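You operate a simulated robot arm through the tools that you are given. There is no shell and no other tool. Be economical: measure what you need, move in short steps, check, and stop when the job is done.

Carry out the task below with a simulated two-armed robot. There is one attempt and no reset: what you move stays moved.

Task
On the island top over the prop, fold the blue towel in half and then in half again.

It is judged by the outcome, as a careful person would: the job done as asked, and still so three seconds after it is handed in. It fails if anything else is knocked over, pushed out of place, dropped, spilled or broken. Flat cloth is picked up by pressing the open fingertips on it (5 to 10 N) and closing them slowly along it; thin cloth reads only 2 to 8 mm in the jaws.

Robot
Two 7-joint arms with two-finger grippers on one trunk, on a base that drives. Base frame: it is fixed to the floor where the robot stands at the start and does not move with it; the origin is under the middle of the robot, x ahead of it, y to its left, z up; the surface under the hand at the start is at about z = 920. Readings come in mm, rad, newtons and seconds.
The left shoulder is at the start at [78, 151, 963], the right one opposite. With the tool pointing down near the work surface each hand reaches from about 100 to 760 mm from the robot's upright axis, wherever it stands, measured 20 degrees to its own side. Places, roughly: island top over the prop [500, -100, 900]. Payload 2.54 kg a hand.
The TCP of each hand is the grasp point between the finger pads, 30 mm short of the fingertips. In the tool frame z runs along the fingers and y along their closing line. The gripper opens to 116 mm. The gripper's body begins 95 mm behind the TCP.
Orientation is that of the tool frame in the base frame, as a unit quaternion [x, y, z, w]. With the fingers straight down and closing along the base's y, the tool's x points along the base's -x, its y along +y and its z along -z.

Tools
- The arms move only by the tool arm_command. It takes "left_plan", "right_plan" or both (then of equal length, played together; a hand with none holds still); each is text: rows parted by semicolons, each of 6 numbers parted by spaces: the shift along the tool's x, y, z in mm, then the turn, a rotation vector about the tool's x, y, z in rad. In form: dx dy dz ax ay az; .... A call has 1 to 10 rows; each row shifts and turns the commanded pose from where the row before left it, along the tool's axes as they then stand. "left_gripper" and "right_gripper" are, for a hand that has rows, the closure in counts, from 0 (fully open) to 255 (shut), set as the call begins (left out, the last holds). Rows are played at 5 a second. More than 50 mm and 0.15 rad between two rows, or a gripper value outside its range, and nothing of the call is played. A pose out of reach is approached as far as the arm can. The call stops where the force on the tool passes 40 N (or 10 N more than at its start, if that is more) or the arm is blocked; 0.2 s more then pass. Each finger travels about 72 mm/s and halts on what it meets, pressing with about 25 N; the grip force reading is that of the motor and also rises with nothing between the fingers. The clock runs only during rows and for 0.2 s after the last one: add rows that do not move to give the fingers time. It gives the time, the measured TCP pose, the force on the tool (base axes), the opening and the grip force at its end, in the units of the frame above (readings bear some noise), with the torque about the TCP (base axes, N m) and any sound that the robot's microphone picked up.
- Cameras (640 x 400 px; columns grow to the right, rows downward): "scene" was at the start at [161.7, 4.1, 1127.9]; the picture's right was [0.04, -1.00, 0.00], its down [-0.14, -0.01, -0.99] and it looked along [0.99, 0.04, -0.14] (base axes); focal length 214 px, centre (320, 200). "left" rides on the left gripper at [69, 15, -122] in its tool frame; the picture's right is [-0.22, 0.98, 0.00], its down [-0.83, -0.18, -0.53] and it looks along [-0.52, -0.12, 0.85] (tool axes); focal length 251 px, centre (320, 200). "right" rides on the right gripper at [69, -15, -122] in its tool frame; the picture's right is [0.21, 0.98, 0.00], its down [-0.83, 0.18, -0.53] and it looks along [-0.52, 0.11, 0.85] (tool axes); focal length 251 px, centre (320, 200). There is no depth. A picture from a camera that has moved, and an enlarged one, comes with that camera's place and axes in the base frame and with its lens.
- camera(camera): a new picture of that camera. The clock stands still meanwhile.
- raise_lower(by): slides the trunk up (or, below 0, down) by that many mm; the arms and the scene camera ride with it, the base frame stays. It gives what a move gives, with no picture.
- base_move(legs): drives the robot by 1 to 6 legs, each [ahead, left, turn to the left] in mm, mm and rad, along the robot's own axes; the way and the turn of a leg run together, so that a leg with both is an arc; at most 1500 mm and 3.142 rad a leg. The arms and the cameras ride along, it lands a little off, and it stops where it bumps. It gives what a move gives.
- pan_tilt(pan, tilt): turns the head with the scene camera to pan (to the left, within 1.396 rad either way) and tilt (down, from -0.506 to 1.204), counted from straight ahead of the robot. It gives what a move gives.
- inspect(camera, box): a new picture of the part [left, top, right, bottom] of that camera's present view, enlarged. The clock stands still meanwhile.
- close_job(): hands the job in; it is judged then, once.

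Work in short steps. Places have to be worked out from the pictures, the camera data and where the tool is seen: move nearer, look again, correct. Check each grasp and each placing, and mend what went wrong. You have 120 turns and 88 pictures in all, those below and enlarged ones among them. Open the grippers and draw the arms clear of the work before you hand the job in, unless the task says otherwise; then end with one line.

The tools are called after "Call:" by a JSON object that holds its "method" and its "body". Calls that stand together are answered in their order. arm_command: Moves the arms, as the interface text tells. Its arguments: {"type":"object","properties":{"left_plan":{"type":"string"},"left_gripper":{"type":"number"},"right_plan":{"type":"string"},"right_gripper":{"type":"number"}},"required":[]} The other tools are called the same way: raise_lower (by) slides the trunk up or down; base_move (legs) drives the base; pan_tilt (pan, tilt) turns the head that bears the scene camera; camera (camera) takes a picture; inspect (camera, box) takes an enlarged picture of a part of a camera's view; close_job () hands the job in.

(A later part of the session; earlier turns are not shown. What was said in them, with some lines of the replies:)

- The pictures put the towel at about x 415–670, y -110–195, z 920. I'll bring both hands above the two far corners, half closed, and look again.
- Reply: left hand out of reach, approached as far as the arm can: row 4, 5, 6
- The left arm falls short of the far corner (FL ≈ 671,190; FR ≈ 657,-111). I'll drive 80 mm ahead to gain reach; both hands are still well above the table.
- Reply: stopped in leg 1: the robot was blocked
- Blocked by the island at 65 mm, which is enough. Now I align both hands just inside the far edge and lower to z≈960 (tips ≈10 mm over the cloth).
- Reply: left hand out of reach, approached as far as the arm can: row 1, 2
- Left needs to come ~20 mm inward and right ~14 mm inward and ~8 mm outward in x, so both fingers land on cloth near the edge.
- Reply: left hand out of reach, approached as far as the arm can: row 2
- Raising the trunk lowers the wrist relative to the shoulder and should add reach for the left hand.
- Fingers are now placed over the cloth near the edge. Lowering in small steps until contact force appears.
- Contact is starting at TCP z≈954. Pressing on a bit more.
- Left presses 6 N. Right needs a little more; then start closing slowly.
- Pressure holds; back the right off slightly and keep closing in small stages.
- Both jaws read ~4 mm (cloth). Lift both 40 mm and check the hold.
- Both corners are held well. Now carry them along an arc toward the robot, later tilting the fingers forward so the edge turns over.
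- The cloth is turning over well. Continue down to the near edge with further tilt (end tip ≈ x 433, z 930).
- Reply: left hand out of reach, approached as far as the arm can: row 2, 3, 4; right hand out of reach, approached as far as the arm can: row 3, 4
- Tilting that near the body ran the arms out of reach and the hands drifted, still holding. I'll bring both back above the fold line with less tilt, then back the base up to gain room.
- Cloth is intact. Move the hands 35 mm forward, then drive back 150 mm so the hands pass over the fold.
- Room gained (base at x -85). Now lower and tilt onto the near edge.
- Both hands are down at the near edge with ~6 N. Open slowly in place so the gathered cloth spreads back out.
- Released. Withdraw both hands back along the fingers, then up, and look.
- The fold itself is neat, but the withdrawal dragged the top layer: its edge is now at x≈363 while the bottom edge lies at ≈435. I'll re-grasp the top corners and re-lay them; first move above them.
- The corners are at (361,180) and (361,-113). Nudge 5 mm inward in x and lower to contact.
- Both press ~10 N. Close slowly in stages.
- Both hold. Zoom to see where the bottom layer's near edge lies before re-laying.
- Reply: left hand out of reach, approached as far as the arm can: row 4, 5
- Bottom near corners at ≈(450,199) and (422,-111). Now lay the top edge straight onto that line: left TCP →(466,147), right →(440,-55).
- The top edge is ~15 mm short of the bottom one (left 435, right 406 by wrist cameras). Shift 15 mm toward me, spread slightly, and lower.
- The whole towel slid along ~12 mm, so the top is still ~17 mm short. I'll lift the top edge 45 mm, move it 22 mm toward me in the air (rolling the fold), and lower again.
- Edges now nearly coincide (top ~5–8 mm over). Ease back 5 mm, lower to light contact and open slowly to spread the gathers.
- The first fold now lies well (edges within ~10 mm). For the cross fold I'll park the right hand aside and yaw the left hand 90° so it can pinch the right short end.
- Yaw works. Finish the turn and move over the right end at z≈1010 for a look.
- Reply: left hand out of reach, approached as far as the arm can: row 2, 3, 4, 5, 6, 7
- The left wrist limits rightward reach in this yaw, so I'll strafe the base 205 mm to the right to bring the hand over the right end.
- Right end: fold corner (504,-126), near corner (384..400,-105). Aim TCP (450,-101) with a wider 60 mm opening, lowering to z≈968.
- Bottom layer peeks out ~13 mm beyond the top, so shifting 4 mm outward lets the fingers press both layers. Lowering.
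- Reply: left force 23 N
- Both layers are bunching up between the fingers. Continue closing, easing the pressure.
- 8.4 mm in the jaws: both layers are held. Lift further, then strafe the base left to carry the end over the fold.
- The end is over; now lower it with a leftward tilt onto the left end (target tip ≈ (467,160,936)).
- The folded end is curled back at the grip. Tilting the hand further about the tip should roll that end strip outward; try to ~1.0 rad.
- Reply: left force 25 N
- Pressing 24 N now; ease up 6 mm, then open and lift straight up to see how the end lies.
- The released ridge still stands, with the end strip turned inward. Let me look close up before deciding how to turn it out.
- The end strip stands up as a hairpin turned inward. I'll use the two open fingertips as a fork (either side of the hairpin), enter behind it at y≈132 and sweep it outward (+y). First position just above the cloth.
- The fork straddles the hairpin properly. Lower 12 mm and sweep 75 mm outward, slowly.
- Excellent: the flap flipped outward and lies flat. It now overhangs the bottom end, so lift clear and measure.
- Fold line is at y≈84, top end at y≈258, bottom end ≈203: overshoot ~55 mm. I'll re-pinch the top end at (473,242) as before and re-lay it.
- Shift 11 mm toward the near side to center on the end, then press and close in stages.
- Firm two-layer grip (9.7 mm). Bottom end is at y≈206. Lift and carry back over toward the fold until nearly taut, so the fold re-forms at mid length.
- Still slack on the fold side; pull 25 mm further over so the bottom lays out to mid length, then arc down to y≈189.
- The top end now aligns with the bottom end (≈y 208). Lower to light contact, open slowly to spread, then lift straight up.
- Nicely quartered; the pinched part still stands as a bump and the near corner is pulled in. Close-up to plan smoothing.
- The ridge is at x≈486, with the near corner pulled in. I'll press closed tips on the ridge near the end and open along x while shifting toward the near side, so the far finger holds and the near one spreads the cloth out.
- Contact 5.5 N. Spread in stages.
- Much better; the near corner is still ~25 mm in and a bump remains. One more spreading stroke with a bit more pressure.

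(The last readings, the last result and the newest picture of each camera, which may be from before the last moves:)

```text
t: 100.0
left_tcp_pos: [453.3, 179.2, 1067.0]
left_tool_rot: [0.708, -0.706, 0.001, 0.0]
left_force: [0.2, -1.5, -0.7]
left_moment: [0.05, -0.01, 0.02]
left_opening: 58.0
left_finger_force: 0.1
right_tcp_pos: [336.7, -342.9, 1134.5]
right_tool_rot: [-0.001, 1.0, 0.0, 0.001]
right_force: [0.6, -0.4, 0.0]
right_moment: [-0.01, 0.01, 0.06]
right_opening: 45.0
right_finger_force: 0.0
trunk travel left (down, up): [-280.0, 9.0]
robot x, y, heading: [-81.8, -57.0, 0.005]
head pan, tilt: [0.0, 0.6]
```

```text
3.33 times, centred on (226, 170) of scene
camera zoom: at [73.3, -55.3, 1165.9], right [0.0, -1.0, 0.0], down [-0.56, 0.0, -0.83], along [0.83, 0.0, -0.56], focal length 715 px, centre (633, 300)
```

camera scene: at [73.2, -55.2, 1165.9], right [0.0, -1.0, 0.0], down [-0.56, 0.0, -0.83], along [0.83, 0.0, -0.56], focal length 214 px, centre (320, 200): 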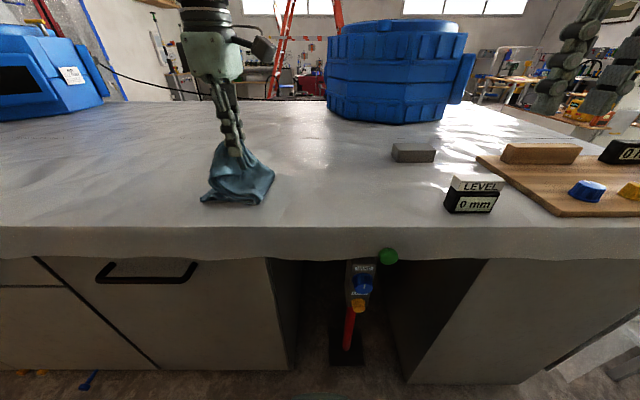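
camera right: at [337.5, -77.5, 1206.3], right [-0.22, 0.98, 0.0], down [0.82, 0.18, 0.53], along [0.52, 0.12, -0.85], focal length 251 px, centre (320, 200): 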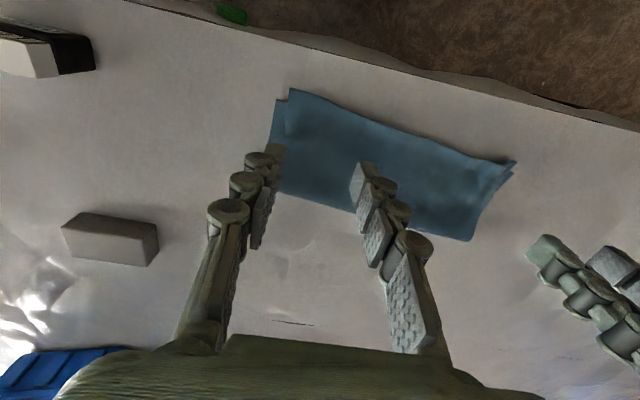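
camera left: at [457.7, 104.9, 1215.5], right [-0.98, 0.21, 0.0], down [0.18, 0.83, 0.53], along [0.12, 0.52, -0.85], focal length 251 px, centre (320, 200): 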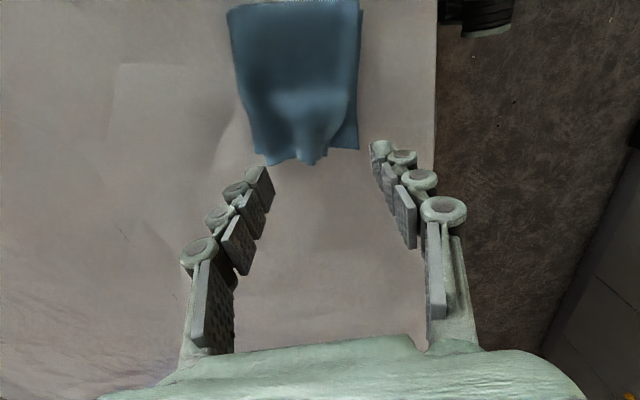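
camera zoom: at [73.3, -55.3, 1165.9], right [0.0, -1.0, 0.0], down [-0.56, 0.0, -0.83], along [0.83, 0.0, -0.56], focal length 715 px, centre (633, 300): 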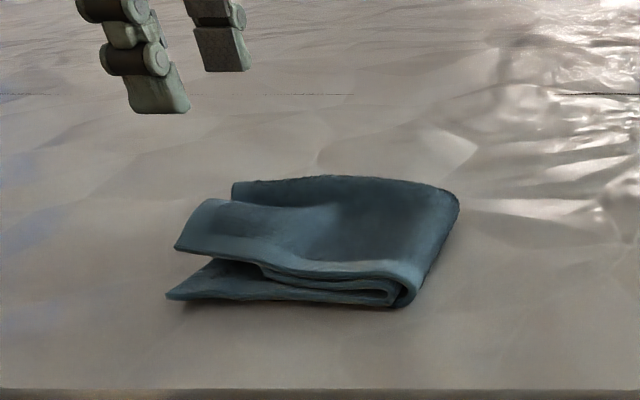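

Nearly there. One last spreading stroke plus a pat on the bump, then finish.

Call:
{"method": "arm_command", "body": {"left_plan": "-5 -6 30 0 0 0; -5 -6 30 0 0 0; 0 0 20 0 0 0; 0 0 15 0 0 0; 0 0 6 0 0 0; 0 0 3 0 0 0; 0 0 1 0 0 0; 0 0 0 0 0 0", "left_gripper": 240}}

Call:
{"method": "arm_command", "body": {"left_plan": "0 9 0 0 0 0; 0 0 0 0 0 0", "left_gripper": 205}}

Call:
{"method": "arm_command", "body": {"left_plan": "0 10 1.2 0 0 0; 0 0 0 0 0 0", "left_gripper": 165}}

Call:
{"method": "arm_command", "body": {"left_plan": "0 8 1.5 0 0 0; 0 0 0 0 0 0", "left_gripper": 135}}

Call:
{"method": "arm_command", "body": {"left_plan": "0 0 -5 0 0 0; 0 0 -20 0 0 0; 5 0 -40 0 0 0; 10 0 -40 0 0 0; 0 0 0 0 0 0"}}

Call:
{"method": "inspect", "body": {"camera": "left", "box": [210, 0, 410, 180]}}

Call:
{"method": "inspect", "body": {"camera": "scene", "box": [130, 110, 322, 230]}}

```text
t: 101.8
left_tcp_pos: [463.0, 188.6, 961.0]
left_tool_rot: [0.709, -0.706, 0.002, -0.002]
left_force: [1.7, 3.3, 19.6]
left_moment: [0.09, -0.13, 0.0]
left_opening: 5.8
left_finger_force: 0.1
right_tcp_pos: [335.3, -343.0, 1134.6]
right_tool_rot: [-0.002, 1.0, 0.0, 0.003]
right_force: [-0.1, -1.2, 0.2]
right_moment: [0.01, -0.01, -0.03]
right_opening: 45.1
right_finger_force: 0.0
trunk travel left (down, up): [-280.0, 9.0]
robot x, y, heading: [-87.5, -54.9, 0.002]
head pan, tilt: [0.0, 0.6]
```

```text
t: 102.4
left_tcp_pos: [455.1, 187.4, 961.0]
left_tool_rot: [0.709, -0.706, 0.003, -0.001]
left_force: [2.2, 0.3, 16.1]
left_moment: [0.0, -0.2, 0.04]
left_opening: 24.4
left_finger_force: 0.0
right_tcp_pos: [336.5, -342.1, 1133.9]
right_tool_rot: [-0.002, 1.0, 0.001, 0.001]
right_force: [0.9, -0.3, 0.0]
right_moment: [0.02, 0.02, 0.01]
right_opening: 45.0
right_finger_force: 0.0
trunk travel left (down, up): [-280.0, 9.0]
robot x, y, heading: [-83.5, -54.9, -0.0]
head pan, tilt: [0.0, 0.6]
```

```text
t: 103.0
left_tcp_pos: [446.5, 188.5, 960.1]
left_tool_rot: [0.708, -0.706, 0.0, 0.0]
left_force: [0.9, 0.5, 8.2]
left_moment: [-0.03, -0.03, 0.01]
left_opening: 40.4
left_finger_force: 0.1
right_tcp_pos: [335.7, -341.1, 1134.4]
right_tool_rot: [-0.002, 1.0, 0.0, 0.001]
right_force: [-0.2, -0.8, -1.6]
right_moment: [-0.01, 0.01, 0.01]
right_opening: 44.9
right_finger_force: 0.2
trunk travel left (down, up): [-280.0, 9.0]
robot x, y, heading: [-83.6, -59.7, 0.0]
head pan, tilt: [0.0, 0.6]
```

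```text
t: 103.6
left_tcp_pos: [436.2, 188.6, 956.5]
left_tool_rot: [0.708, -0.706, 0.001, -0.001]
left_force: [0.9, 1.0, 4.3]
left_moment: [0.02, -0.01, -0.04]
left_opening: 54.5
left_finger_force: 4.2
right_tcp_pos: [336.1, -342.2, 1134.0]
right_tool_rot: [-0.003, 1.0, 0.0, 0.002]
right_force: [1.1, -0.3, -0.6]
right_moment: [-0.01, 0.01, 0.0]
right_opening: 45.2
right_finger_force: 0.1
trunk travel left (down, up): [-280.0, 9.0]
robot x, y, heading: [-83.6, -53.3, 0.001]
head pan, tilt: [0.0, 0.6]
```

```text
t: 104.8
left_tcp_pos: [438.9, 173.6, 1062.4]
left_tool_rot: [0.709, -0.706, 0.001, -0.001]
left_force: [-0.2, -0.2, 0.7]
left_moment: [0.03, -0.01, -0.01]
left_opening: 54.5
left_finger_force: 0.2
right_tcp_pos: [335.7, -343.5, 1134.7]
right_tool_rot: [-0.002, 1.0, 0.0, 0.0]
right_force: [-0.6, 0.7, 0.5]
right_moment: [0.01, -0.01, 0.01]
right_opening: 45.1
right_finger_force: 0.1
trunk travel left (down, up): [-280.0, 9.0]
robot x, y, heading: [-81.3, -51.9, -0.004]
head pan, tilt: [0.0, 0.6]
```

```text
2.22 times, centred on (310, 90) of left
camera zoom: at [426.0, 104.6, 1184.6], right [-0.98, 0.21, 0.0], down [0.18, 0.83, 0.53], along [0.11, 0.52, -0.85], focal length 559 px, centre (342, 444)
```

zoom: 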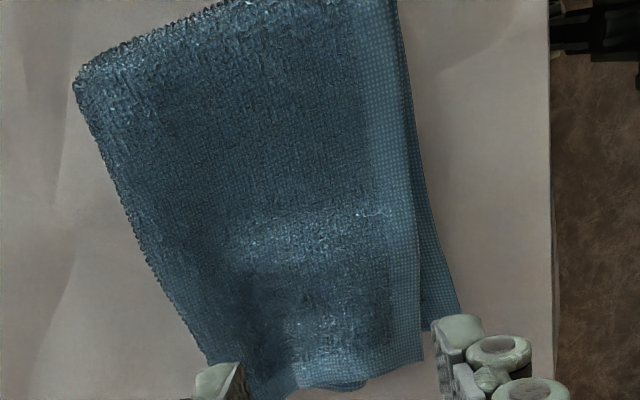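

```text
3.33 times, centred on (226, 170) of scene
camera zoom: at [73.3, -55.4, 1165.9], right [0.0, -1.0, 0.0], down [-0.56, 0.0, -0.83], along [0.83, 0.0, -0.56], focal length 715 px, centre (633, 300)
```

zoom: 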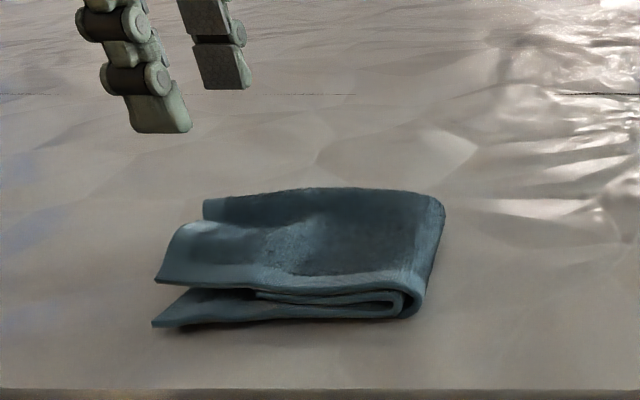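

A neat quarter fold with edges aligned to about a centimetre. Draw the left arm clear with the grippers open and take a final look.

Call:
{"method": "arm_command", "body": {"left_plan": "0 0 -40 0 0 0; 0 0 -40 0 0 0; -30 20 0 0 0 0; -30 20 0 0 0 0; -30 20 0 0 0 0; 0 0 0 0 0 0", "right_plan": "0 0 0 0 0 0; 0 0 0 0 0 0; 0 0 0 0 0 0; 0 0 0 0 0 0; 0 0 0 0 0 0; 0 0 0 0 0 0", "left_gripper": 0, "right_gripper": 0}}

Call:
{"method": "camera", "body": {"camera": "scene"}}

```text
t: 106.2
left_tcp_pos: [376.4, 263.8, 1141.6]
left_tool_rot: [0.709, -0.705, 0.002, -0.002]
left_force: [-0.3, 0.1, -0.1]
left_moment: [-0.02, 0.02, 0.0]
left_opening: 116.1
left_finger_force: 0.0
right_tcp_pos: [336.6, -342.4, 1135.1]
right_tool_rot: [-0.003, 1.0, 0.0, 0.001]
right_force: [-0.7, 0.5, 0.3]
right_moment: [-0.01, 0.01, 0.02]
right_opening: 116.0
right_finger_force: 0.0
trunk travel left (down, up): [-280.0, 9.0]
robot x, y, heading: [-83.9, -55.1, 0.0]
head pan, tilt: [0.0, 0.6]
```

```text
9 pictures are left
camera scene: at [73.5, -55.7, 1165.8], right [0.0, -1.0, 0.0], down [-0.57, 0.0, -0.82], along [0.82, 0.0, -0.57], focal length 214 px, centre (320, 200)
```

scene: 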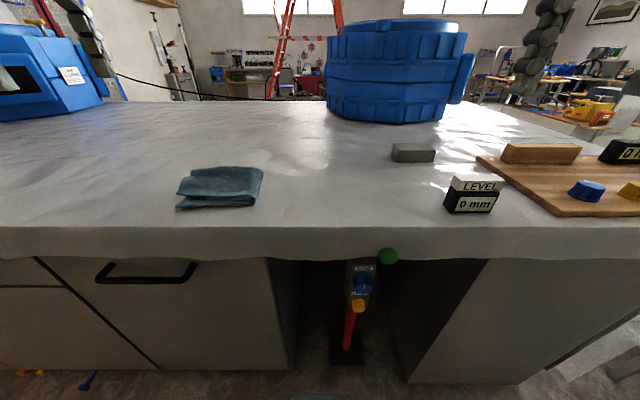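

The towel lies folded in quarters, everything else looks undisturbed, and the arms are clear. Handing in.

Call:
{"method": "close_job", "body": {}}

```text
The job is handed in.
```

The blue towel is folded in half and then in half again on the island top. Its edges line up to about 1 cm and a slight bump remains in the top layers. Nothing else looks moved, and both arms are clear with the grippers open.
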